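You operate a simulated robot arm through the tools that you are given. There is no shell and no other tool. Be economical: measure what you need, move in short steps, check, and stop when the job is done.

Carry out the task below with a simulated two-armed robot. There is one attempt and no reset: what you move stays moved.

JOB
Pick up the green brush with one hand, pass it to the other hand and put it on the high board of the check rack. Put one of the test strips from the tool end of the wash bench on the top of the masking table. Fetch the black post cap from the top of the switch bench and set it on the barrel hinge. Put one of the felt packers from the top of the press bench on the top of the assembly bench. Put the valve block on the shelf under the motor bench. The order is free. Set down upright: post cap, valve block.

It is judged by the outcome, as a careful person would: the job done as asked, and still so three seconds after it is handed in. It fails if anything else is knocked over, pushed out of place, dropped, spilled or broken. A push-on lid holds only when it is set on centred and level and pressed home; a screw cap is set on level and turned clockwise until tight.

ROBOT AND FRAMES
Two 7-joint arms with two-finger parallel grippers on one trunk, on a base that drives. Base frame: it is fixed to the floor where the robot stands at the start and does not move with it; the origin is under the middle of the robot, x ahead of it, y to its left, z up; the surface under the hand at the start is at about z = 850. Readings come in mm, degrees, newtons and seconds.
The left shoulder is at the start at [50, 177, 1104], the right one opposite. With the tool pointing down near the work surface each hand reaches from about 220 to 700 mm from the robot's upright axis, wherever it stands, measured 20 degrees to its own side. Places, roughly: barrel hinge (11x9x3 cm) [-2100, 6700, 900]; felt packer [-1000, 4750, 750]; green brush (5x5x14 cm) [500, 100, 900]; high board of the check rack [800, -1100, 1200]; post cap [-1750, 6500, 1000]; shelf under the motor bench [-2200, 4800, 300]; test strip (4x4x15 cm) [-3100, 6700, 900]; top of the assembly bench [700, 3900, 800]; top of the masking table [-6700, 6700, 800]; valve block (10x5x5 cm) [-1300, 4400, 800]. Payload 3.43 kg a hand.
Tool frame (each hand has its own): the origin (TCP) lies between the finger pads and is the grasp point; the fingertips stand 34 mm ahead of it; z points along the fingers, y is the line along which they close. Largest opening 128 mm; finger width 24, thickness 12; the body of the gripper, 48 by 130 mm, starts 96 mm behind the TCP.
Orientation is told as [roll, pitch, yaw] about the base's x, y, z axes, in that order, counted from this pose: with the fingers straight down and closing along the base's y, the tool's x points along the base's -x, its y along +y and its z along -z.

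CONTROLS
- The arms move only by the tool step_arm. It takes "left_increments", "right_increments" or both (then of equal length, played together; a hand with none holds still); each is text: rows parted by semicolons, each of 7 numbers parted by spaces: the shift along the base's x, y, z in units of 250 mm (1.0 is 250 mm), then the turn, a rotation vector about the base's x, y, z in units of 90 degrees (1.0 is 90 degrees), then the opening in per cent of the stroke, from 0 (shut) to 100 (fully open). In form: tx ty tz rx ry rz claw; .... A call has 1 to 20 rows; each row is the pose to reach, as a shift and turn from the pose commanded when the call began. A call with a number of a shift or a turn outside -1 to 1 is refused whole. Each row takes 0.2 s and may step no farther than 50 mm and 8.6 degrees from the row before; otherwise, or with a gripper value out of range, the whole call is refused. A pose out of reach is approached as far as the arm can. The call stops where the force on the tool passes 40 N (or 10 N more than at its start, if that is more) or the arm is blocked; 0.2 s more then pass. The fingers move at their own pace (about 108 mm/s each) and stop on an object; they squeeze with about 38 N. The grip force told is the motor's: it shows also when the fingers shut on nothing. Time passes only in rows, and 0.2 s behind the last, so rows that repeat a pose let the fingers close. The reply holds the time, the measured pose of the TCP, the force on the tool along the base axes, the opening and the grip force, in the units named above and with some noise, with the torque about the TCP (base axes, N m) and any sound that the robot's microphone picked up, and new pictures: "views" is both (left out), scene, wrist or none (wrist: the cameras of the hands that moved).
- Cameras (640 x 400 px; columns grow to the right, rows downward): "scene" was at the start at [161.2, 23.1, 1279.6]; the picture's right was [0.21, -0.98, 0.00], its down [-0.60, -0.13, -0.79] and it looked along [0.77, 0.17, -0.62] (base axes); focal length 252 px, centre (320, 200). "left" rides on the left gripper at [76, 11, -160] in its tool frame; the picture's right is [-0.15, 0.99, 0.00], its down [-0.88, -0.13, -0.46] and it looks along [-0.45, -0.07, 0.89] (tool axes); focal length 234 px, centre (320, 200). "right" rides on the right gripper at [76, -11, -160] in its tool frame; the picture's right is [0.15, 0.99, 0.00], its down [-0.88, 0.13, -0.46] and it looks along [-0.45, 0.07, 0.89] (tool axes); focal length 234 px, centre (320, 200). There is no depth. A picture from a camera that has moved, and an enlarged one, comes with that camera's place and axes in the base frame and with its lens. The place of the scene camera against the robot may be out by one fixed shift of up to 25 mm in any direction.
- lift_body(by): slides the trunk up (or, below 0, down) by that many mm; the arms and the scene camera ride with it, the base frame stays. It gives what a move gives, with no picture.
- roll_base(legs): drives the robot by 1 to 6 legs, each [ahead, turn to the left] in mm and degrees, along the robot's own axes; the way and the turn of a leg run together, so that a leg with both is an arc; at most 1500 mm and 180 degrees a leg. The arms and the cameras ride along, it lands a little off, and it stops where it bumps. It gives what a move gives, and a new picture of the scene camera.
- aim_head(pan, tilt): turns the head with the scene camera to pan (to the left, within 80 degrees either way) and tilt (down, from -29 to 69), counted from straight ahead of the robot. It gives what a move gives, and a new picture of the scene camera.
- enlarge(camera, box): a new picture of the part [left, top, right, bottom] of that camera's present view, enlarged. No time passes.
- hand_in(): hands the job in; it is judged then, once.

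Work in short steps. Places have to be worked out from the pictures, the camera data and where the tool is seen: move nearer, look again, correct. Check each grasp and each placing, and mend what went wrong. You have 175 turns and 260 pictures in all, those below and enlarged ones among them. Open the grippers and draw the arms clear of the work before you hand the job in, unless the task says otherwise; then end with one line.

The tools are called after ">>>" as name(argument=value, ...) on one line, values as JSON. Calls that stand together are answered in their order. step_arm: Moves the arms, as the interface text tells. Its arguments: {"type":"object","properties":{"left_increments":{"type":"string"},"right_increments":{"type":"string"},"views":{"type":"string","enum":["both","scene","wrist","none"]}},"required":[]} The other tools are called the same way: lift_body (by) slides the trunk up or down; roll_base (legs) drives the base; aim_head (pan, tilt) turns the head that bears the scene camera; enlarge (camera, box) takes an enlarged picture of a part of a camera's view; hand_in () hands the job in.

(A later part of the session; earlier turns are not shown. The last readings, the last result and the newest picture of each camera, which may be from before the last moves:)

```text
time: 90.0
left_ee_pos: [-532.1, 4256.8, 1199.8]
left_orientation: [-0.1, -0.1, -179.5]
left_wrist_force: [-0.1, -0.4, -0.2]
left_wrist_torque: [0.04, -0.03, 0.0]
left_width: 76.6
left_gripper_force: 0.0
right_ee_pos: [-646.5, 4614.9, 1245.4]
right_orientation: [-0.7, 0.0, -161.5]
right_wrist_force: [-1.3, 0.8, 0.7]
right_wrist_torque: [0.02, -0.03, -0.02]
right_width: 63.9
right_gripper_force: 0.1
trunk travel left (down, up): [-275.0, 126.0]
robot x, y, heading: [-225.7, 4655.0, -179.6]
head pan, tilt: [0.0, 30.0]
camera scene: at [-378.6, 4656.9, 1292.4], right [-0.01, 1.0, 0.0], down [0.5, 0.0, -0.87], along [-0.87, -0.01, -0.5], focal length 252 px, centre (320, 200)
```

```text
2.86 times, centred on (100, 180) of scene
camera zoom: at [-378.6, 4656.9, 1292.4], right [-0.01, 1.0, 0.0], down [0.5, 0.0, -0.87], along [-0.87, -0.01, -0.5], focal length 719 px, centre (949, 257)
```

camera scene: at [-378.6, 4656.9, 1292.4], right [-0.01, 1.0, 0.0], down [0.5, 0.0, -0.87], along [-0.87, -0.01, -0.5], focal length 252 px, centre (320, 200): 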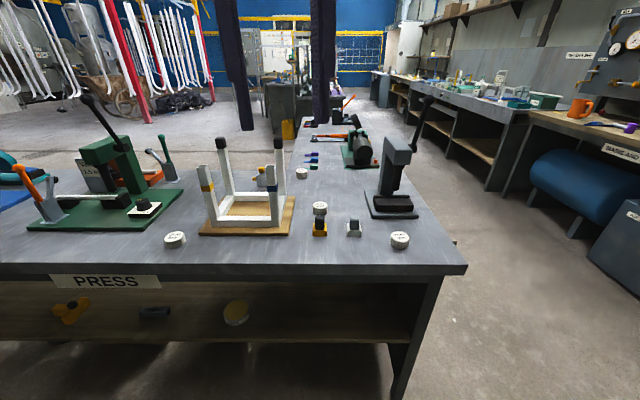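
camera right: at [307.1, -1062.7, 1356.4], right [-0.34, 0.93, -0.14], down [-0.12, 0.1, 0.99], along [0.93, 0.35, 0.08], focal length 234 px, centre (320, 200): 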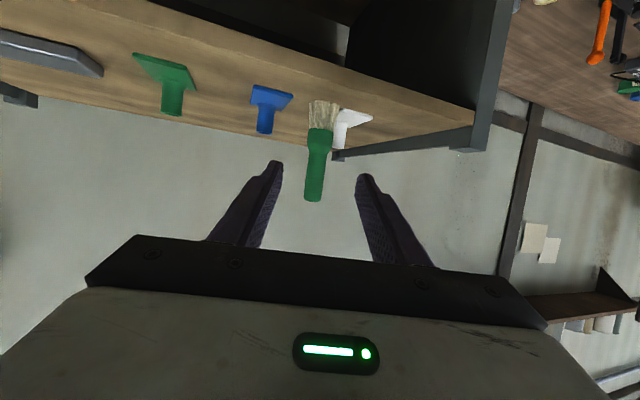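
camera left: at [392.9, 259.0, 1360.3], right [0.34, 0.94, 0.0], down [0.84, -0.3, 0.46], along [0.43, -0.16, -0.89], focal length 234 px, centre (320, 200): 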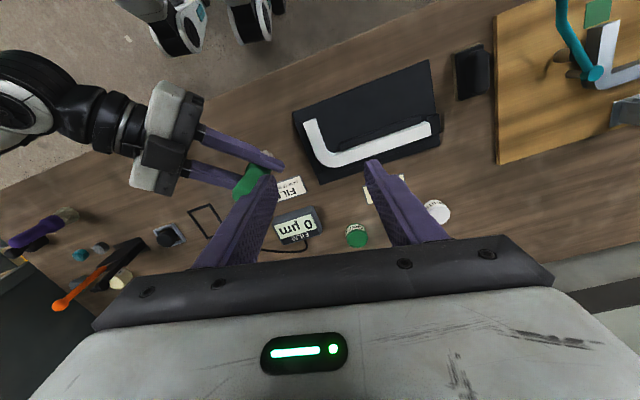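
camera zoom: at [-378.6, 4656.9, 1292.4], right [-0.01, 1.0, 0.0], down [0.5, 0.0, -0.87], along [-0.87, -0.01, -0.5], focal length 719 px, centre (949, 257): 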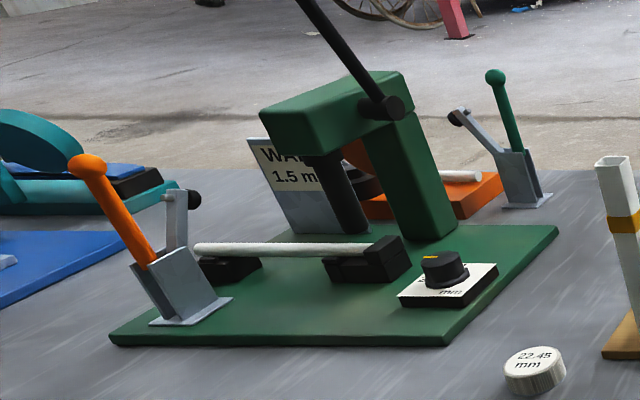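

The bench carries labelled white discs and two small posts; I want a closer look near [−1000, 4750] to see which are felt. Drive 200 mm nearer and look steeply down.

>>> roll_base(legs=[[200, 0]])

>>> aim_head(pan=0, tilt=40)

>>> enlarge(camera="scene", box=[280, 200, 480, 325])

>>> enlarge(camera="right", box=[0, 0, 640, 400])

```text
time: 91.6
left_ee_pos: [-729.2, 4254.0, 1198.5]
left_orientation: [0.0, 0.0, -179.3]
left_wrist_force: [0.4, -0.2, -0.1]
left_wrist_torque: [0.01, -0.02, 0.01]
left_width: 76.7
left_gripper_force: 0.1
right_ee_pos: [-847.0, 4610.7, 1244.3]
right_orientation: [-0.7, 0.0, -161.1]
right_wrist_force: [0.2, -0.7, -0.2]
right_wrist_torque: [0.02, -0.02, 0.03]
right_width: 64.3
right_gripper_force: 0.0
trunk travel left (down, up): [-275.0, 126.0]
robot x, y, heading: [-426.0, 4650.6, -179.5]
head pan, tilt: [0.0, 30.0]
camera scene: at [-578.3, 4654.6, 1292.2], right [-0.01, 1.0, 0.0], down [0.5, 0.01, -0.87], along [-0.87, -0.01, -0.5], focal length 252 px, centre (320, 200)
```

scene: 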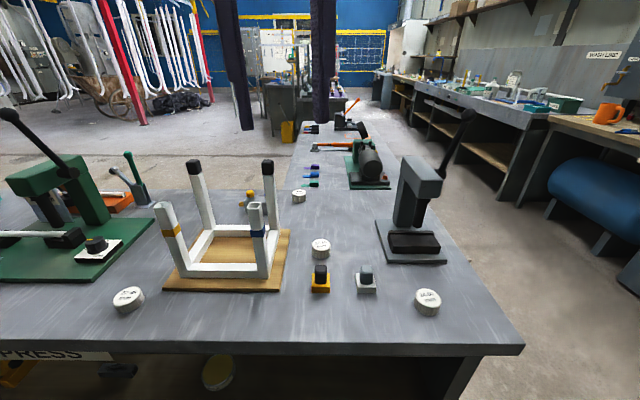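

```text
time: 92.3
left_ee_pos: [-729.7, 4252.2, 1198.4]
left_orientation: [0.0, -0.2, -179.4]
left_wrist_force: [-0.8, -0.8, 0.4]
left_wrist_torque: [0.0, 0.03, 0.04]
left_width: 76.7
left_gripper_force: 0.0
right_ee_pos: [-845.2, 4613.0, 1243.9]
right_orientation: [-0.7, 0.0, -161.2]
right_wrist_force: [-0.6, 0.4, 0.2]
right_wrist_torque: [-0.02, 0.0, 0.0]
right_width: 64.0
right_gripper_force: 0.1
trunk travel left (down, up): [-275.0, 126.0]
robot x, y, heading: [-424.2, 4650.1, -179.4]
head pan, tilt: [0.0, 40.0]
camera scene: at [-572.2, 4654.7, 1277.0], right [-0.01, 1.0, 0.0], down [0.64, 0.01, -0.77], along [-0.77, -0.01, -0.64], focal length 252 px, centre (320, 200)
```

scene: 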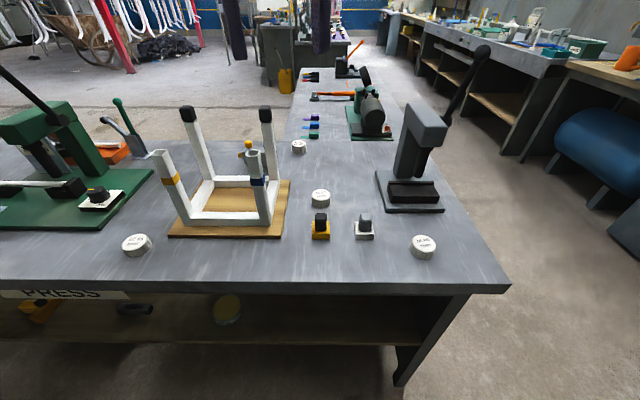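

```text
3.20 times, centred on (380, 262) of scene
camera zoom: at [-572.2, 4654.7, 1277.0], right [-0.01, 1.0, 0.0], down [0.64, 0.01, -0.77], along [-0.77, -0.01, -0.64], focal length 805 px, centre (128, 0)
```

zoom: 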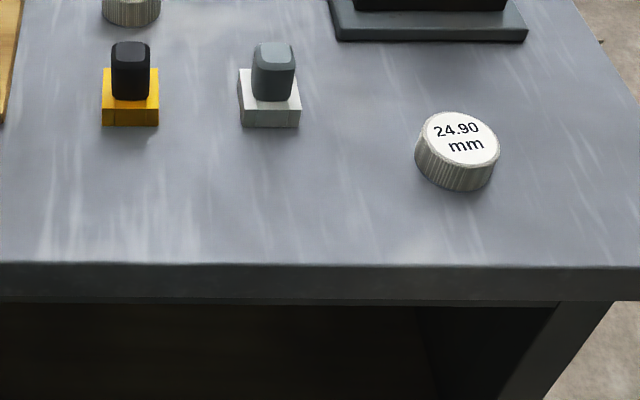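

```text
1.00 times, centred on (320, 200) of right (not enlarged: the box is as wide or as high as the picture)
camera zoom: at [-778.3, 4644.9, 1405.1], right [0.46, -0.89, -0.01], down [-0.79, -0.41, 0.46], along [-0.41, -0.2, -0.89], focal length 234 px, centre (320, 200)
```

zoom: 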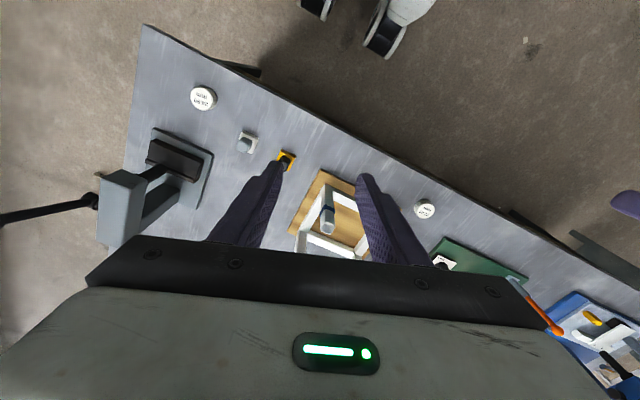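

Two candidates near: discs with mm labels and small knobbed blocks. I'll look at the rest of the press bench (to the left) before deciding.

>>> aim_head(pan=55, tilt=30)

>>> enlarge(camera="right", box=[170, 70, 330, 170])

```text
time: 93.5
left_ee_pos: [-728.0, 4254.7, 1199.0]
left_orientation: [-0.1, -0.1, -179.3]
left_wrist_force: [-0.1, 0.4, -0.8]
left_wrist_torque: [0.0, 0.0, 0.0]
left_width: 76.7
left_gripper_force: 0.1
right_ee_pos: [-847.0, 4611.1, 1244.4]
right_orientation: [-0.7, -0.2, -161.2]
right_wrist_force: [0.0, -0.6, -0.8]
right_wrist_torque: [-0.06, 0.01, 0.01]
right_width: 64.0
right_gripper_force: 0.1
trunk travel left (down, up): [-275.0, 126.0]
robot x, y, heading: [-429.2, 4650.3, -179.5]
head pan, tilt: [55.0, 30.0]
camera scene: at [-538.3, 4581.0, 1292.3], right [-0.82, 0.57, 0.0], down [0.28, 0.41, -0.87], along [-0.49, -0.71, -0.5], focal length 252 px, centre (320, 200)
```

scene: 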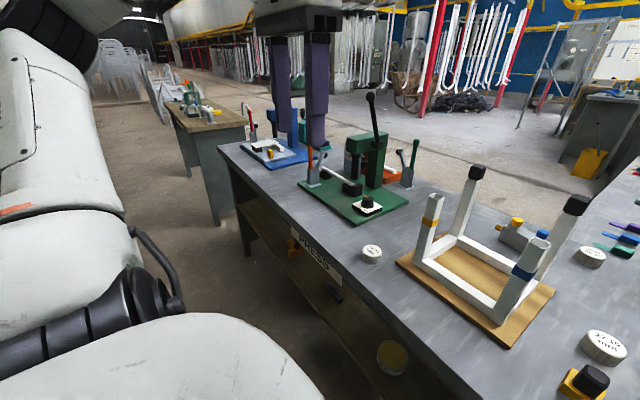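

```text
4.00 times, centred on (250, 120) of right
camera zoom: at [-778.4, 4644.8, 1405.0], right [0.46, -0.89, -0.01], down [-0.79, -0.41, 0.46], along [-0.41, -0.2, -0.89], focal length 937 px, centre (600, 520)
```

zoom: 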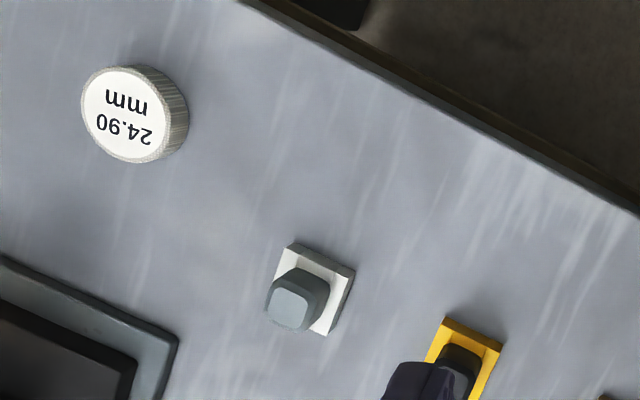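

I'll defer the packer choice until I've seen other benches. The valve block (grey with yellow knob, ≈[−1360, 4385]) is best reached from the west side. First go north to the switch bench.

>>> roll_base(legs=[[-260, 0], [0, -90], [950, 0], [0, 75]])

>>> aim_head(pan=-20, tilt=15)

```text
time: 107.2
left_ee_pos: [-547.4, 5304.6, 1198.3]
left_orientation: [0.0, -0.1, 165.6]
left_wrist_force: [-0.3, 0.0, 0.7]
left_wrist_torque: [-0.02, 0.01, 0.04]
left_width: 76.9
left_gripper_force: 0.1
right_ee_pos: [-565.9, 5681.9, 1244.0]
right_orientation: [-0.7, 0.0, -176.4]
right_wrist_force: [0.0, 0.3, -0.2]
right_wrist_torque: [0.04, 0.01, 0.02]
right_width: 63.8
right_gripper_force: 0.1
trunk travel left (down, up): [-275.0, 126.0]
robot x, y, heading: [-148.1, 5607.5, 165.1]
head pan, tilt: [55.0, 30.0]
camera scene: at [-278.3, 5572.7, 1292.3], right [-0.65, 0.76, 0.0], down [0.38, 0.32, -0.87], along [-0.66, -0.56, -0.5], focal length 252 px, centre (320, 200)
```

scene: 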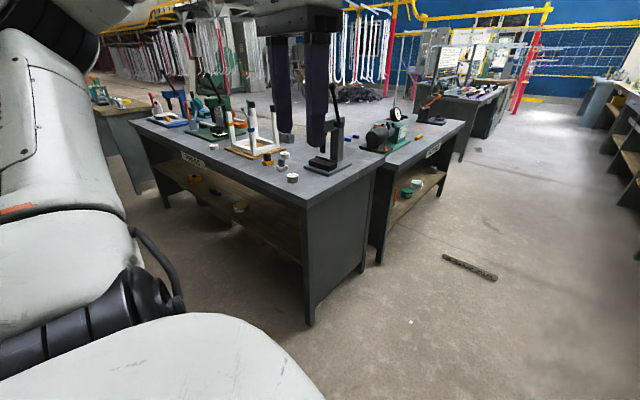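

```text
time: 108.6
left_ee_pos: [-547.2, 5304.8, 1199.3]
left_orientation: [0.0, -0.1, 165.6]
left_wrist_force: [-0.5, 0.2, 0.1]
left_wrist_torque: [-0.01, -0.02, -0.01]
left_width: 76.7
left_gripper_force: 0.0
right_ee_pos: [-566.1, 5680.9, 1245.4]
right_orientation: [-0.7, 0.0, -176.4]
right_wrist_force: [0.3, -0.5, 0.3]
right_wrist_torque: [-0.03, 0.01, 0.04]
right_width: 64.1
right_gripper_force: 0.0
trunk travel left (down, up): [-275.0, 126.0]
robot x, y, heading: [-149.1, 5609.6, 165.4]
head pan, tilt: [-20.0, 15.0]
camera scene: at [-286.4, 5684.5, 1316.5], right [0.57, 0.82, 0.0], down [0.21, -0.15, -0.97], along [-0.8, 0.55, -0.26], focal length 252 px, centre (320, 200)
```

scene: 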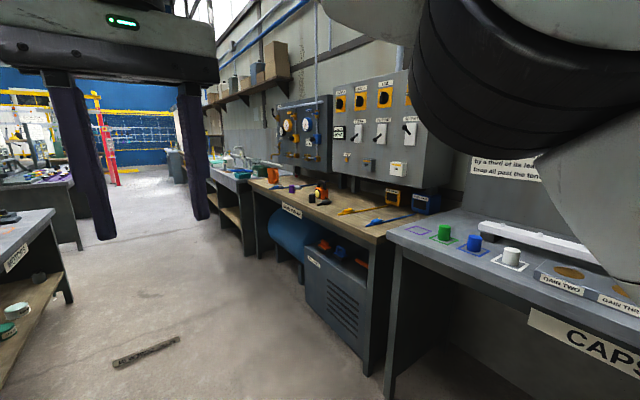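

This side shows a "CAPS" bench and the wooden switch bench (x −1065…−2470, front y≈6520). A stick lies on the floor near [−1950, 5500]; I stay north of it. Drive to face the switch bench.

>>> roll_base(legs=[[1480, 0], [0, -75]])

>>> aim_head(pan=0, tilt=25)

```text
time: 119.2
left_ee_pos: [-2007.4, 6245.5, 1199.2]
left_orientation: [0.0, -0.1, 93.5]
left_wrist_force: [-0.2, 0.1, 0.2]
left_wrist_torque: [0.01, 0.01, 0.02]
left_width: 76.7
left_gripper_force: 0.0
right_ee_pos: [-1654.5, 6380.2, 1243.8]
right_orientation: [-0.6, -0.1, 111.5]
right_wrist_force: [0.2, -0.7, -0.1]
right_wrist_torque: [0.03, 0.04, 0.0]
right_width: 63.9
right_gripper_force: 0.1
trunk travel left (down, up): [-275.0, 126.0]
robot x, y, heading: [-1597.1, 5962.5, 93.6]
head pan, tilt: [-20.0, 15.0]
camera scene: at [-1564.6, 6124.7, 1316.5], right [0.96, -0.29, 0.0], down [-0.07, -0.25, -0.97], along [0.28, 0.93, -0.26], focal length 252 px, centre (320, 200)
```

scene: 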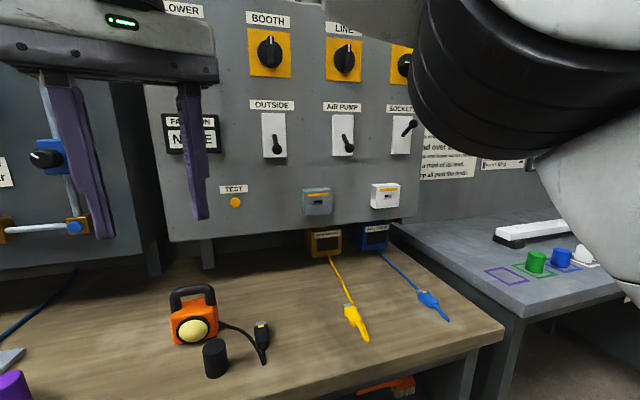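

```text
time: 120.0
left_ee_pos: [-2007.1, 6245.7, 1199.7]
left_orientation: [0.0, -0.2, 93.5]
left_wrist_force: [0.9, -0.6, 0.2]
left_wrist_torque: [0.02, -0.01, -0.03]
left_width: 76.7
left_gripper_force: 0.1
right_ee_pos: [-1653.8, 6379.7, 1244.3]
right_orientation: [-0.7, 0.0, 111.6]
right_wrist_force: [0.7, 0.1, 0.3]
right_wrist_torque: [-0.02, 0.01, 0.01]
right_width: 63.9
right_gripper_force: 0.2
trunk travel left (down, up): [-275.0, 126.0]
robot x, y, heading: [-1596.1, 5955.5, 93.2]
head pan, tilt: [0.0, 25.0]
camera scene: at [-1596.8, 6127.1, 1300.3], right [1.0, 0.06, 0.0], down [0.02, -0.42, -0.91], along [-0.05, 0.9, -0.42], focal length 252 px, centre (320, 200)
```

scene: 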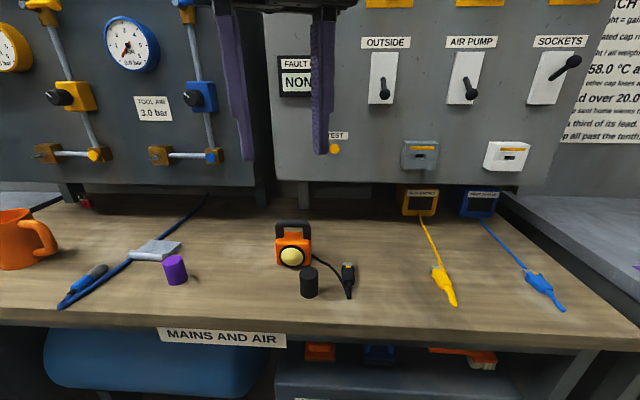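

Black post cap is the cylinder at ≈[−1646, 6550]; the grey plate at ≈[−2099, 6684] is the hinge. I'll reposition between them and look again.

>>> roll_base(legs=[[0, 60], [320, 0], [0, -73]])

>>> aim_head(pan=0, tilt=38)

>>> enlarge(camera="right", box=[0, 0, 640, 400])

```text
time: 127.9
left_ee_pos: [-2217.4, 6493.8, 1199.5]
left_orientation: [0.0, 0.0, 79.8]
left_wrist_force: [0.1, 0.0, 0.3]
left_wrist_torque: [-0.03, 0.01, -0.01]
left_width: 77.0
left_gripper_force: 0.0
right_ee_pos: [-1843.7, 6539.0, 1243.8]
right_orientation: [-0.7, 0.0, 97.9]
right_wrist_force: [-0.1, 0.6, -0.1]
right_wrist_torque: [-0.01, -0.02, 0.04]
right_width: 64.0
right_gripper_force: 0.0
trunk travel left (down, up): [-275.0, 126.0]
robot x, y, heading: [-1886.8, 6123.1, 80.0]
head pan, tilt: [0.0, 25.0]
camera scene: at [-1849.1, 6282.8, 1300.3], right [0.98, -0.18, 0.0], down [-0.08, -0.42, -0.91], along [0.16, 0.89, -0.42], focal length 252 px, centre (320, 200)
```

scene: 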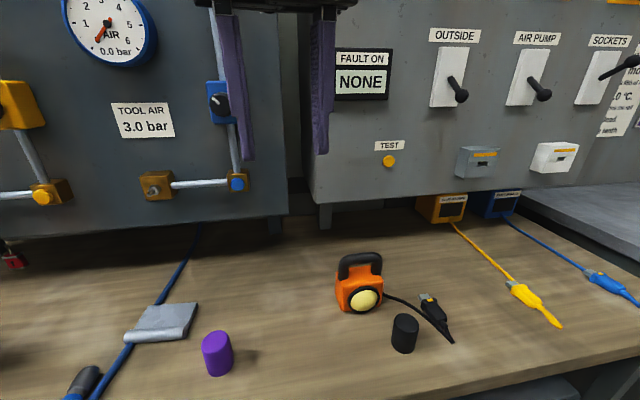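

```text
time: 128.7
left_ee_pos: [-2218.6, 6493.5, 1200.0]
left_orientation: [0.0, -0.1, 79.8]
left_wrist_force: [0.0, -0.3, -0.5]
left_wrist_torque: [0.02, 0.01, -0.05]
left_width: 76.8
left_gripper_force: 0.0
right_ee_pos: [-1844.7, 6539.4, 1244.3]
right_orientation: [-0.5, -0.1, 97.8]
right_wrist_force: [-0.8, -0.9, 0.5]
right_wrist_torque: [0.01, 0.03, -0.01]
right_width: 64.0
right_gripper_force: 0.0
trunk travel left (down, up): [-275.0, 126.0]
robot x, y, heading: [-1881.4, 6118.3, 79.6]
head pan, tilt: [0.0, 38.0]
camera scene: at [-1850.3, 6277.0, 1280.0], right [0.98, -0.18, 0.0], down [-0.11, -0.61, -0.79], along [0.14, 0.78, -0.62], focal length 252 px, centre (320, 200)
```

scene: 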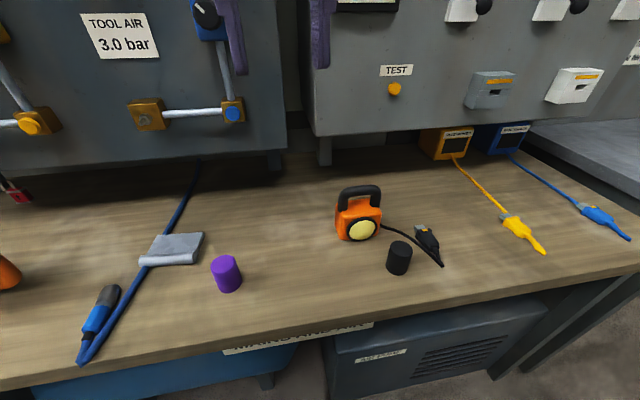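

```text
1.00 times, centred on (320, 200) of right (not enlarged: the box is as wide or as high as the picture)
camera zoom: at [-1826.9, 6465.4, 1405.2], right [-0.96, -0.28, -0.01], down [-0.26, 0.85, 0.46], along [-0.12, 0.44, -0.89], focal length 234 px, centre (320, 200)
```

zoom: 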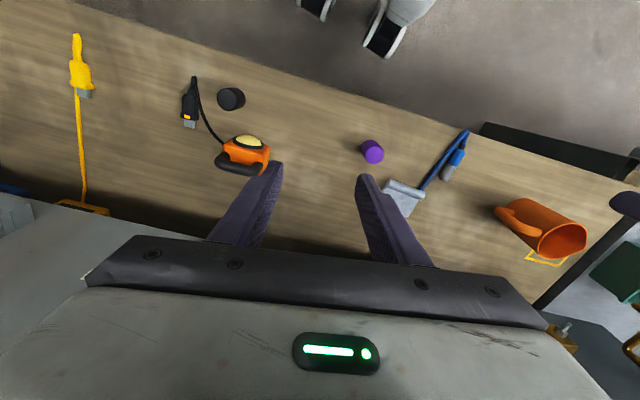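

Let me look at the hinge closely from the left wrist camera and the scene.

>>> enlarge(camera="left", box=[0, 0, 640, 400])

>>> enlarge(camera="scene", box=[120, 210, 260, 310])

```text
1.00 times, centred on (320, 200) of left (not enlarged: the box is as wide or as high as the picture)
camera zoom: at [-2243.7, 6420.3, 1360.0], right [-0.95, 0.32, 0.0], down [0.28, 0.84, 0.46], along [0.15, 0.43, -0.89], focal length 234 px, centre (320, 200)
```

zoom: 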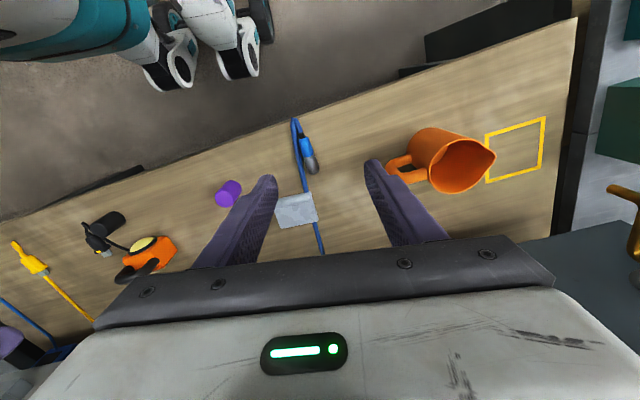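

```text
4.00 times, centred on (190, 260) of scene
camera zoom: at [-1850.3, 6277.0, 1280.0], right [0.98, -0.18, 0.0], down [-0.11, -0.61, -0.79], along [0.14, 0.78, -0.62], focal length 1007 px, centre (840, -40)
```

zoom: 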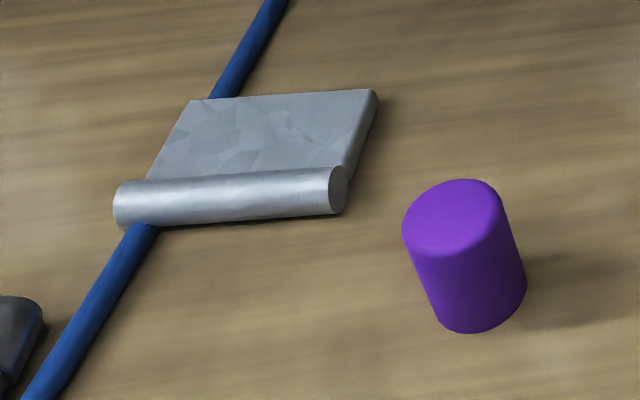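

Hinge is a flat plate with the barrel on its front, aligned almost with base x. Move the right hand above the black cap at moderate opening.

>>> step_arm(right_increments="0.15 0.01 -0.08 0 0 0 55; 0.3 0.02 -0.16 0 0 0 55; 0.46 0.03 -0.26 0 0 0 55; 0.62 0.04 -0.38 0 0 0 55; 0.768 0.04 -0.5 0 0 0 55; 0.768 0.04 -0.6 0 0 0 55; 0.768 0.04 -0.6 0 0 0 55")

```text
time: 130.2
left_ee_pos: [-2218.7, 6493.5, 1199.3]
left_orientation: [-0.1, -0.1, 79.8]
left_wrist_force: [0.0, 0.3, -0.1]
left_wrist_torque: [0.02, 0.02, 0.0]
left_width: 76.6
left_gripper_force: 0.1
right_ee_pos: [-1653.7, 6549.9, 1090.8]
right_orientation: [-0.6, -0.1, 97.9]
right_wrist_force: [-0.2, -0.9, 0.3]
right_wrist_torque: [0.02, 0.01, -0.01]
right_width: 70.1
right_gripper_force: 0.2
trunk travel left (down, up): [-275.0, 126.0]
robot x, y, heading: [-1886.0, 6121.6, 79.7]
head pan, tilt: [0.0, 38.0]
camera scene: at [-1850.2, 6276.9, 1280.0], right [0.98, -0.18, 0.0], down [-0.11, -0.61, -0.79], along [0.14, 0.78, -0.62], focal length 252 px, centre (320, 200)
camera right: at [-1635.6, 6475.4, 1250.9], right [-0.96, -0.28, -0.01], down [-0.26, 0.85, 0.46], along [-0.12, 0.44, -0.89], focal length 234 px, centre (320, 200)
```

scene: 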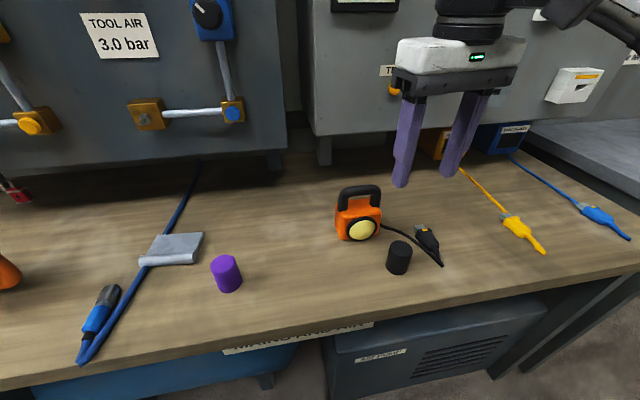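
right: 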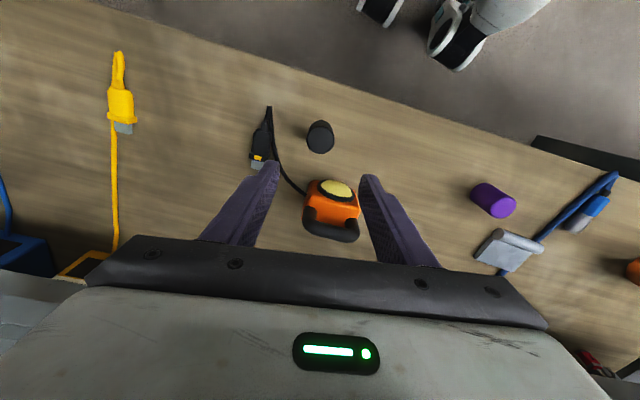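

Cap is centred under the hand at [−1654, 6550]. Descend to z≈902 and close.

>>> step_arm(right_increments="0 0 -0.18 0 0 0 55; 0 0 -0.36 0 0 0 55; 0 0 -0.54 0 0 0 55; 0 0 -0.68 0 0 0 55; 0 0 -0.755 0 0 0 55; 0 0 -0.755 0 0 0 0; 0 0 -0.755 0 0 0 0; 0 0 -0.755 0 0 0 0")

```text
time: 132.1
left_ee_pos: [-2219.3, 6493.1, 1200.5]
left_orientation: [0.0, 0.0, 79.8]
left_wrist_force: [-0.3, 0.1, 0.4]
left_wrist_torque: [-0.01, 0.0, -0.02]
left_width: 76.9
left_gripper_force: 0.1
right_ee_pos: [-1651.2, 6548.4, 904.3]
right_orientation: [-0.7, 0.0, 97.8]
right_wrist_force: [0.4, -0.2, 1.8]
right_wrist_torque: [-0.01, 0.01, -0.02]
right_width: 40.1
right_gripper_force: 38.3
trunk travel left (down, up): [-275.0, 126.0]
robot x, y, heading: [-1885.2, 6121.4, 79.6]
head pan, tilt: [0.0, 38.0]
camera scene: at [-1850.4, 6277.0, 1279.9], right [0.98, -0.18, 0.0], down [-0.11, -0.61, -0.79], along [0.14, 0.78, -0.62], focal length 252 px, centre (320, 200)
camera right: at [-1633.3, 6474.4, 1066.1], right [-0.96, -0.28, -0.01], down [-0.26, 0.85, 0.45], along [-0.12, 0.44, -0.89], focal length 234 px, centre (320, 200)
```

scene: 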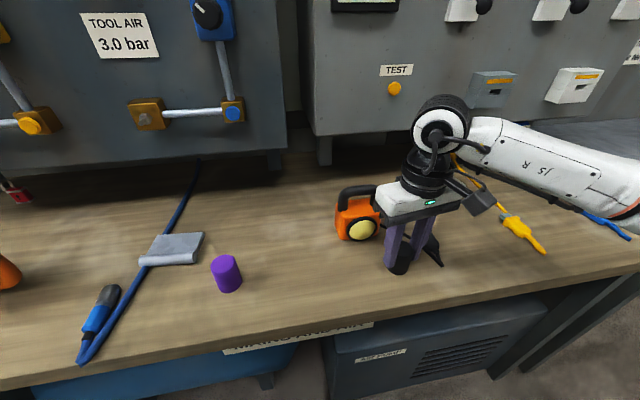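
right: 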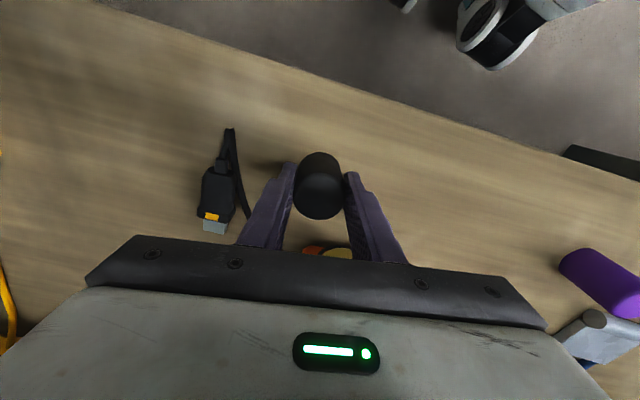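

Cap gripped (40 mm). Lift it and turn the base 50° to the left toward the hinge.

>>> step_arm(right_increments="0 0 0.15 0 0 0 0; 0 0 0.3 0 0 0 0; 0 0 0.48 0 0 0 0; 0 0 0.66 0 0 0 0; 0 0 0.8 0 0 0 0; 0 0 0.8 0 0 0 0", views="none")

>>> roll_base(legs=[[0, 48]])

>>> enlarge(camera="right", box=[0, 0, 640, 400])

```text
time: 133.4
left_ee_pos: [-2218.5, 6493.8, 1200.2]
left_orientation: [0.1, -0.1, 79.8]
left_wrist_force: [0.0, -0.4, 0.1]
left_wrist_torque: [0.01, 0.0, -0.01]
left_width: 76.6
left_gripper_force: 0.0
right_ee_pos: [-1651.6, 6550.3, 1103.5]
right_orientation: [-0.6, 0.0, 98.0]
right_wrist_force: [-1.0, -0.1, -1.1]
right_wrist_torque: [0.02, -0.01, 0.03]
right_width: 40.3
right_gripper_force: 38.0
trunk travel left (down, up): [-275.0, 126.0]
robot x, y, heading: [-1890.5, 6117.5, 79.6]
head pan, tilt: [0.0, 38.0]
```

```text
time: 136.0
left_ee_pos: [-2386.8, 6125.5, 1198.5]
left_orientation: [-0.1, -0.2, 127.4]
left_wrist_force: [0.4, 0.2, -0.5]
left_wrist_torque: [0.03, -0.02, 0.0]
left_width: 76.6
left_gripper_force: 0.2
right_ee_pos: [-2046.7, 6582.7, 1104.1]
right_orientation: [-0.7, 0.1, 145.6]
right_wrist_force: [0.3, 0.2, -0.1]
right_wrist_torque: [0.0, 0.01, 0.02]
right_width: 39.9
right_gripper_force: 38.0
trunk travel left (down, up): [-275.0, 126.0]
robot x, y, heading: [-1888.0, 6113.6, 127.3]
head pan, tilt: [0.0, 38.0]
camera scene: at [-1973.3, 6247.3, 1279.9], right [0.8, 0.61, 0.0], down [0.37, -0.49, -0.79], along [-0.48, 0.63, -0.62], focal length 252 px, centre (320, 200)
```

scene: 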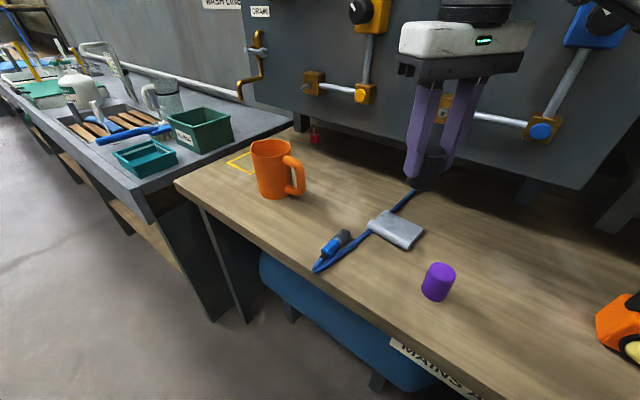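

```text
1.00 times, centred on (320, 200) of right (not enlarged: the box is as wide or as high as the picture)
camera zoom: at [-1981.2, 6546.1, 1264.9], right [-0.44, -0.9, -0.01], down [-0.8, 0.39, 0.45], along [-0.4, 0.21, -0.89], focal length 234 px, centre (320, 200)
```

zoom: 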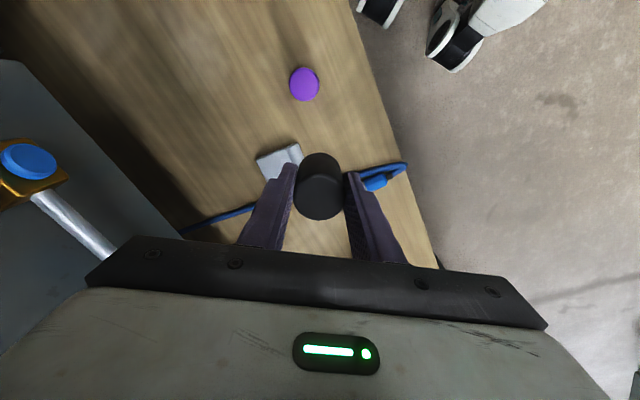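

Now rotate the hand to align with the hinge and move above it at height for a check.

>>> step_arm(right_increments="-0.02 0.04 0 0 0 -0.084 0; -0.04 0.08 0 0 0 -0.168 0; -0.06 0.12 0 0 0 -0.252 0; -0.08 0.16 0 0 0 -0.336 0; -0.1 0.2 0 0 0 -0.42 0; -0.12 0.24 0 0 0 -0.504 0; -0.14 0.28 0 0 0 -0.588 0; -0.15 0.33 0 0 0 -0.67 0; -0.15 0.33 0 0 0 -0.67 0")

```text
time: 138.0
left_ee_pos: [-2387.7, 6124.4, 1199.3]
left_orientation: [0.0, 0.0, 127.4]
left_wrist_force: [-0.4, 0.1, -0.3]
left_wrist_torque: [0.03, 0.01, -0.01]
left_width: 76.6
left_gripper_force: 0.1
right_ee_pos: [-2086.9, 6663.6, 1103.0]
right_orientation: [-0.8, -0.1, 85.2]
right_wrist_force: [0.8, 0.0, -0.7]
right_wrist_torque: [-0.02, 0.0, 0.01]
right_width: 39.6
right_gripper_force: 37.8
trunk travel left (down, up): [-275.0, 126.0]
robot x, y, heading: [-1883.7, 6118.8, 127.2]
head pan, tilt: [0.0, 38.0]
camera scene: at [-1973.1, 6247.5, 1279.9], right [0.8, 0.61, 0.0], down [0.37, -0.49, -0.79], along [-0.48, 0.63, -0.62], focal length 252 px, centre (320, 200)
camera right: at [-2084.5, 6587.4, 1264.3], right [-1.0, -0.06, -0.01], down [-0.06, 0.89, 0.46], along [-0.02, 0.45, -0.89], focal length 234 px, centre (320, 200)
```

scene: 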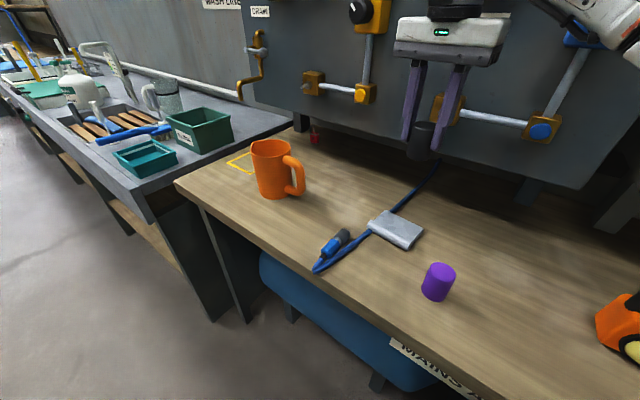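
right: 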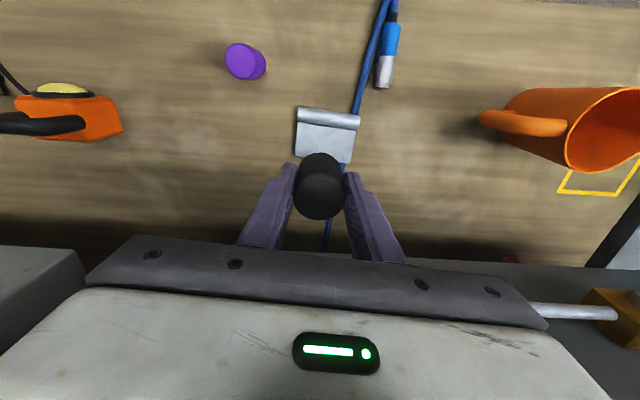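

Plate centre is at ≈[−2095, 6677]. Descend over it to z≈945 first.

>>> step_arm(right_increments="-0.032 0.052 -0.15 0 0 -0.02 0; -0.032 0.052 -0.3 0 0 -0.02 0; -0.032 0.052 -0.46 0 0 -0.02 0; -0.032 0.052 -0.632 0 0 -0.02 0; -0.032 0.052 -0.632 0 0 -0.02 0")

```text
time: 139.2
left_ee_pos: [-2386.2, 6125.0, 1198.5]
left_orientation: [0.0, -0.1, 127.4]
left_wrist_force: [0.3, -0.1, 0.8]
left_wrist_torque: [-0.03, -0.01, 0.03]
left_width: 76.7
left_gripper_force: 0.1
right_ee_pos: [-2092.0, 6673.6, 946.6]
right_orientation: [-0.6, -0.1, 83.5]
right_wrist_force: [-0.1, 0.6, -1.4]
right_wrist_torque: [0.0, 0.01, 0.0]
right_width: 39.6
right_gripper_force: 37.7
trunk travel left (down, up): [-275.0, 126.0]
robot x, y, heading: [-1886.0, 6120.3, 127.3]
head pan, tilt: [0.0, 38.0]
camera scene: at [-1973.2, 6247.4, 1280.0], right [0.8, 0.61, 0.0], down [0.37, -0.49, -0.79], along [-0.48, 0.63, -0.62], focal length 252 px, centre (320, 200)
camera right: at [-2092.1, 6597.4, 1107.6], right [-1.0, -0.03, -0.01], down [-0.03, 0.89, 0.46], along [-0.01, 0.46, -0.89], focal length 234 px, centre (320, 200)
```

scene: 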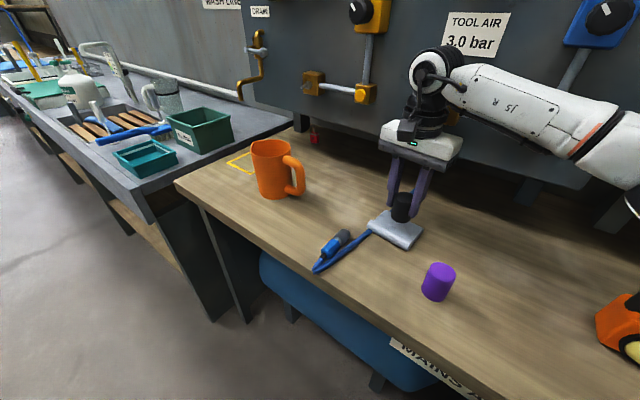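
right: 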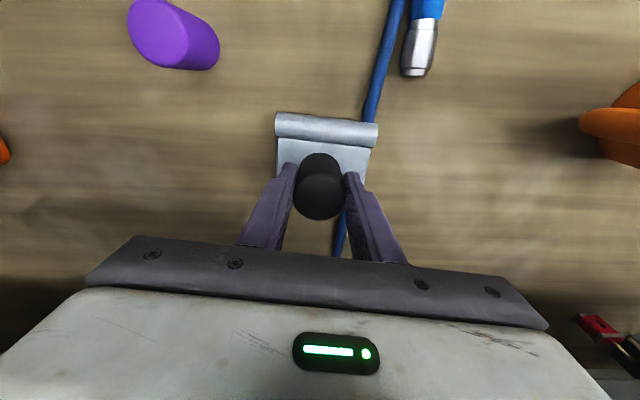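

The barrel occupies the front up to y≈6654, so I shift 12 mm further back and lower slowly.

>>> step_arm(right_increments="-0.016 0.05 0 0 0 0 0; -0.016 0.05 -0.03 0 0 0 0; -0.016 0.05 -0.05 0 0 0 0; -0.016 0.05 -0.066 0 0 0 0; -0.016 0.05 -0.08 0 0 0 0; -0.016 0.05 -0.08 0 0 0 0")

```text
time: 140.6
left_ee_pos: [-2386.6, 6125.0, 1199.0]
left_orientation: [0.0, -0.1, 127.5]
left_wrist_force: [0.1, -0.1, -0.2]
left_wrist_torque: [-0.02, 0.02, 0.01]
left_width: 76.8
left_gripper_force: 0.1
right_ee_pos: [-2096.9, 6688.8, 925.4]
right_orientation: [-0.7, -0.1, 83.5]
right_wrist_force: [0.5, 0.4, -1.2]
right_wrist_torque: [0.0, 0.01, 0.01]
right_width: 40.0
right_gripper_force: 38.1
trunk travel left (down, up): [-275.0, 126.0]
robot x, y, heading: [-1883.2, 6117.3, 127.2]
head pan, tilt: [0.0, 38.0]
camera scene: at [-1973.1, 6247.5, 1279.9], right [0.8, 0.61, 0.0], down [0.37, -0.49, -0.79], along [-0.48, 0.63, -0.62], focal length 252 px, centre (320, 200)
camera right: at [-2097.9, 6613.1, 1086.6], right [-1.0, -0.03, -0.01], down [-0.03, 0.89, 0.46], along [0.0, 0.46, -0.89], focal length 234 px, centre (320, 200)
```

scene: 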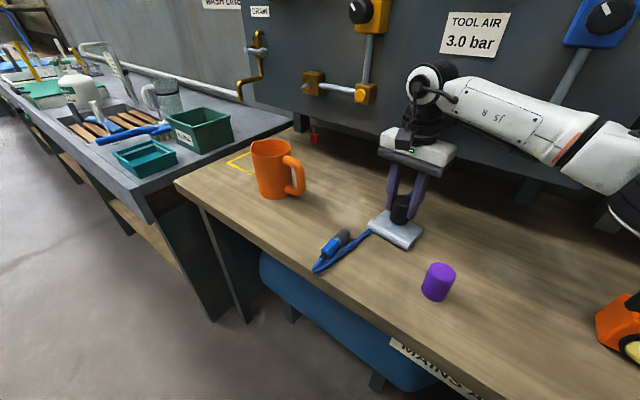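
right: 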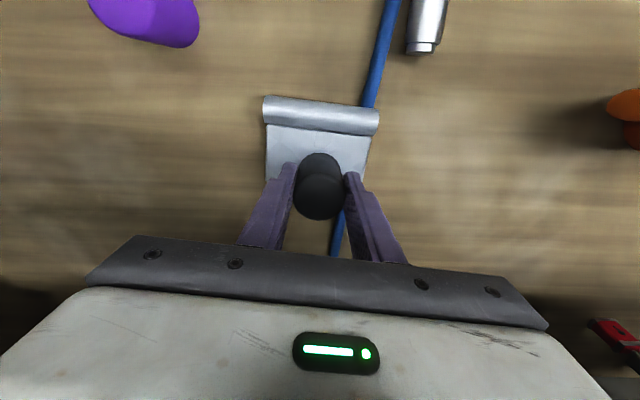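

Well placed over the plate; continue down in 2–3 mm rows to contact.

>>> step_arm(right_increments="0 0 -0.012 0 0 0 0; 0 0 -0.024 0 0 0 0; 0 0 -0.032 0 0 0 0; 0 0 -0.032 0 0 0 0", views="none")

```text
time: 141.6
left_ee_pos: [-2385.6, 6123.4, 1200.3]
left_orientation: [0.0, -0.1, 127.4]
left_wrist_force: [0.4, 0.2, -0.1]
left_wrist_torque: [-0.01, 0.01, -0.03]
left_width: 76.9
left_gripper_force: 0.1
right_ee_pos: [-2096.8, 6688.7, 919.1]
right_orientation: [-0.5, -0.2, 83.5]
right_wrist_force: [0.0, 2.3, 11.3]
right_wrist_torque: [0.06, 0.19, 0.03]
right_width: 39.8
right_gripper_force: 38.2
trunk travel left (down, up): [-275.0, 126.0]
robot x, y, heading: [-1887.2, 6116.2, 127.3]
head pan, tilt: [0.0, 38.0]
```

Contact at 11 N. Release and rise straight up.

>>> step_arm(right_increments="0 0 0.004 0 0 0 20; 0 0 0.004 0 0 0 45; 0 0 0.004 0 0 0 55; 0 0 0.004 0 0 0 55; 0 0 0.15 0 0 0 55; 0 0 0.33 0 0 0 55; 0 0 0.5 0 0 0 55; 0 0 0.7 0 0 0 55; 0 0 0.7 0 0 0 55")

```text
time: 143.6
left_ee_pos: [-2387.0, 6125.2, 1198.7]
left_orientation: [0.0, 0.0, 127.4]
left_wrist_force: [-1.2, 0.2, 0.0]
left_wrist_torque: [-0.04, -0.01, -0.01]
left_width: 76.8
left_gripper_force: 0.0
right_ee_pos: [-2095.2, 6690.1, 1095.5]
right_orientation: [-0.7, -0.1, 83.6]
right_wrist_force: [-0.3, -0.2, -0.6]
right_wrist_torque: [-0.06, -0.01, -0.02]
right_width: 70.1
right_gripper_force: 0.0
trunk travel left (down, up): [-275.0, 126.0]
robot x, y, heading: [-1883.7, 6119.0, 127.2]
head pan, tilt: [0.0, 38.0]
camera scene: at [-1973.0, 6247.8, 1279.9], right [0.8, 0.61, 0.0], down [0.37, -0.49, -0.79], along [-0.48, 0.63, -0.62], focal length 252 px, centre (320, 200)
camera right: at [-2096.8, 6614.3, 1257.0], right [-1.0, -0.03, -0.01], down [-0.04, 0.89, 0.45], along [-0.01, 0.45, -0.89], focal length 234 px, centre (320, 200)
```

scene: 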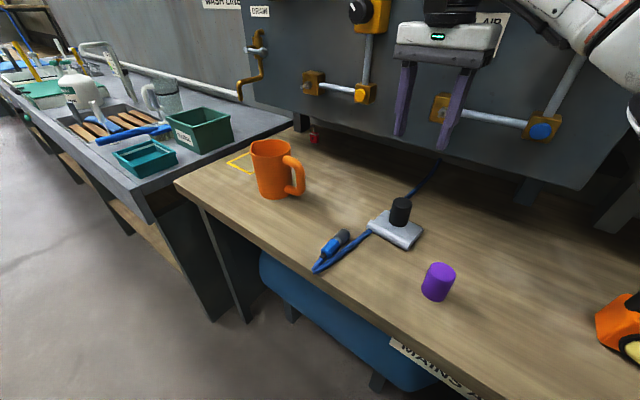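
right: 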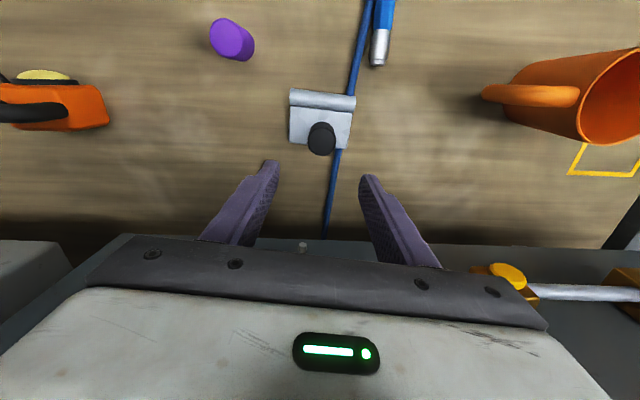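

Cap stands upright on the hinge. Retract and drive west to the wash bench (x≈−3050).

>>> step_arm(right_increments="0.07 -0.19 0.15 0 0 0 55; 0.14 -0.38 0.3 0 0 0 55; 0.21 -0.56 0.45 0 0 0 55; 0.21 -0.56 0.5 0 0 0 55", views="none")

>>> roll_base(legs=[[0, 53], [1150, 0], [0, -90]])

>>> aim_head(pan=0, tilt=32)

```text
refused: row 1 steps farther than a row can; nothing moved
```

```text
time: 155.7
left_ee_pos: [-3459.3, 6396.1, 1199.0]
left_orientation: [-0.1, -0.1, 92.4]
left_wrist_force: [0.2, -0.2, 0.2]
left_wrist_torque: [0.01, 0.03, 0.0]
left_width: 76.9
left_gripper_force: 0.1
right_ee_pos: [-2897.3, 6690.4, 1095.6]
right_orientation: [-0.6, 0.0, 48.4]
right_wrist_force: [0.9, 0.3, 0.2]
right_wrist_torque: [-0.04, 0.0, -0.01]
right_width: 70.4
right_gripper_force: 0.2
trunk travel left (down, up): [-275.0, 126.0]
robot x, y, heading: [-3053.9, 6100.7, 92.2]
head pan, tilt: [0.0, 38.0]
camera scene: at [-3052.0, 6263.4, 1279.9], right [1.0, 0.04, 0.0], down [0.02, -0.62, -0.79], along [-0.03, 0.79, -0.62], focal length 252 px, centre (320, 200)
```

scene: 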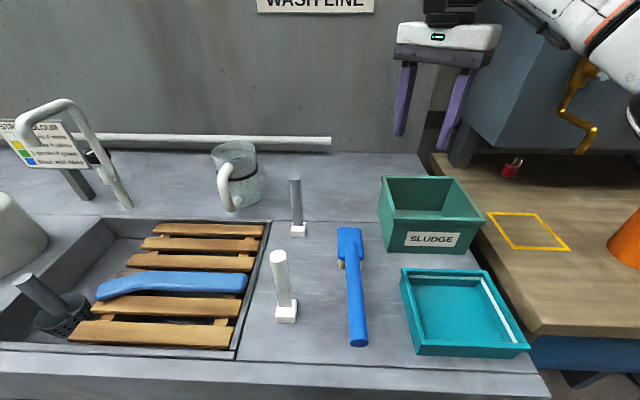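

```text
time: 156.4
left_ee_pos: [-3459.6, 6396.0, 1199.8]
left_orientation: [0.1, -0.1, 92.3]
left_wrist_force: [-0.3, 0.0, 0.3]
left_wrist_torque: [0.02, -0.01, -0.03]
left_width: 76.7
left_gripper_force: 0.1
right_ee_pos: [-2896.8, 6691.6, 1095.4]
right_orientation: [-0.6, 0.1, 48.4]
right_wrist_force: [-0.6, -0.2, 0.0]
right_wrist_torque: [-0.01, 0.04, -0.02]
right_width: 70.5
right_gripper_force: 0.1
trunk travel left (down, up): [-275.0, 126.0]
robot x, y, heading: [-3055.0, 6100.3, 92.2]
head pan, tilt: [0.0, 32.0]
camera scene: at [-3052.3, 6266.7, 1289.1], right [1.0, 0.04, 0.0], down [0.02, -0.53, -0.85], along [-0.03, 0.85, -0.53], focal length 252 px, centre (320, 200)
```

scene: 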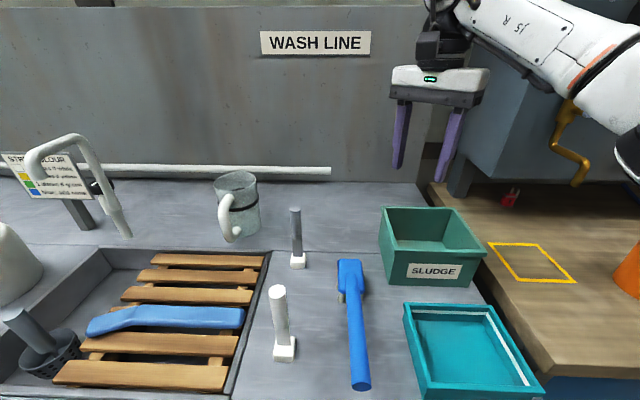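

Two test strips stand here (white and grey cylinder on a square base); the grey one at ≈[−3118, 6692] matches the given place. Bring the right hand over it.

>>> step_arm(right_increments="-0.15 0 0.02 0 0 0.08 70; -0.3 0 0.02 0 0 0.16 70; -0.45 0 0.02 0 0 0.24 70; -0.6 0 0.02 0 0 0.32 70; -0.75 0 0.02 0 0 0.4 70; -0.884 0 0.02 0 0 0.47 70; -0.884 0 0.02 0 0 0.47 70")

```text
time: 158.0
left_ee_pos: [-3457.4, 6397.6, 1199.4]
left_orientation: [0.2, 0.0, 92.4]
left_wrist_force: [0.9, 0.6, 0.7]
left_wrist_torque: [0.01, 0.05, 0.0]
left_width: 77.0
left_gripper_force: 0.1
right_ee_pos: [-3083.9, 6658.2, 1097.5]
right_orientation: [-0.5, -0.1, 90.7]
right_wrist_force: [0.8, 0.5, -0.1]
right_wrist_torque: [-0.03, 0.08, 0.0]
right_width: 89.7
right_gripper_force: 0.0
right hand out of reach, approached as far as the arm can: row 4, 5, 6, 7
trunk travel left (down, up): [-275.0, 126.0]
robot x, y, heading: [-3052.0, 6102.9, 92.3]
head pan, tilt: [0.0, 32.0]
camera scene: at [-3051.0, 6267.4, 1289.0], right [1.0, 0.04, 0.0], down [0.02, -0.53, -0.85], along [-0.03, 0.85, -0.53], focal length 252 px, centre (320, 200)
camera right: at [-3074.7, 6582.5, 1258.0], right [-0.99, -0.16, -0.01], down [-0.14, 0.88, 0.46], along [-0.06, 0.45, -0.89], focal length 234 px, centre (320, 200)
```

scene: 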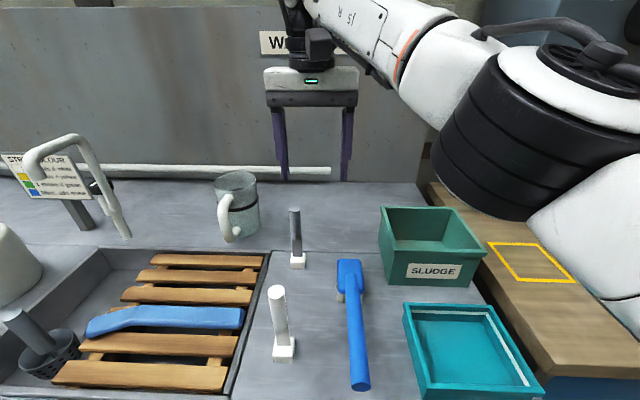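
right: 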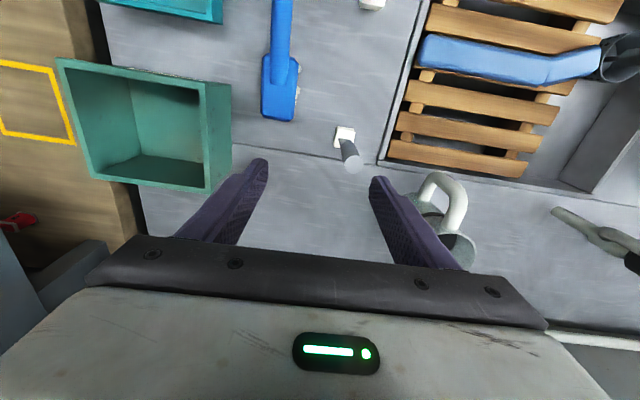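

Grey strip by wrist camera: [−3119, 6657]. A 4° base turn to the left brings the hand over it.

>>> roll_base(legs=[[0, 4]])

>>> enlarge(camera="right", box=[0, 0, 640, 400])

```text
time: 158.8
left_ee_pos: [-3480.2, 6366.6, 1198.3]
left_orientation: [-0.1, 0.0, 96.4]
left_wrist_force: [-1.3, -0.2, -0.3]
left_wrist_torque: [-0.01, -0.05, -0.02]
left_width: 76.8
left_gripper_force: 0.1
right_ee_pos: [-3124.8, 6654.3, 1096.8]
right_orientation: [-0.6, -0.1, 94.6]
right_wrist_force: [0.5, 0.3, 0.1]
right_wrist_torque: [0.02, -0.03, -0.03]
right_width: 89.7
right_gripper_force: 0.1
trunk travel left (down, up): [-275.0, 126.0]
robot x, y, heading: [-3054.6, 6102.8, 96.2]
head pan, tilt: [0.0, 32.0]
camera scene: at [-3064.0, 6265.5, 1289.2], right [0.99, 0.11, 0.0], down [0.06, -0.53, -0.85], along [-0.09, 0.84, -0.53], focal length 252 px, centre (320, 200)
```

scene: 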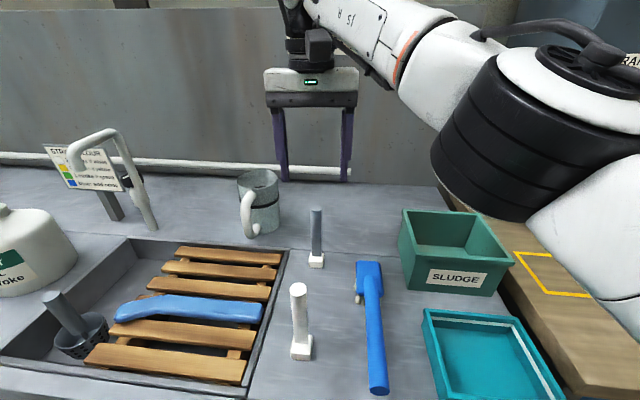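

```text
1.00 times, centred on (320, 200) of right (not enlarged: the box is as wide or as high as the picture)
camera zoom: at [-3110.8, 6578.8, 1257.6], right [-0.97, -0.23, -0.01], down [-0.21, 0.87, 0.45], along [-0.09, 0.45, -0.89], focal length 234 px, centre (320, 200)
```

zoom: 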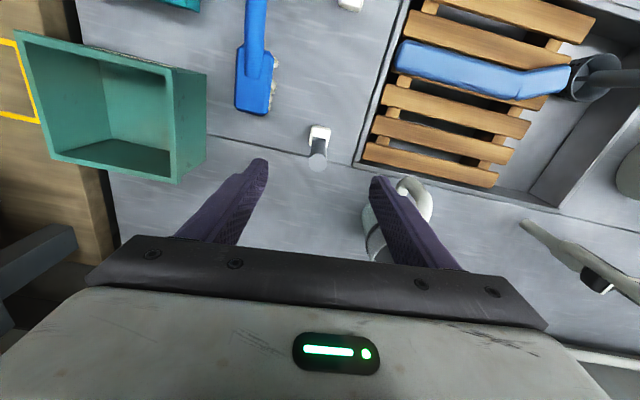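

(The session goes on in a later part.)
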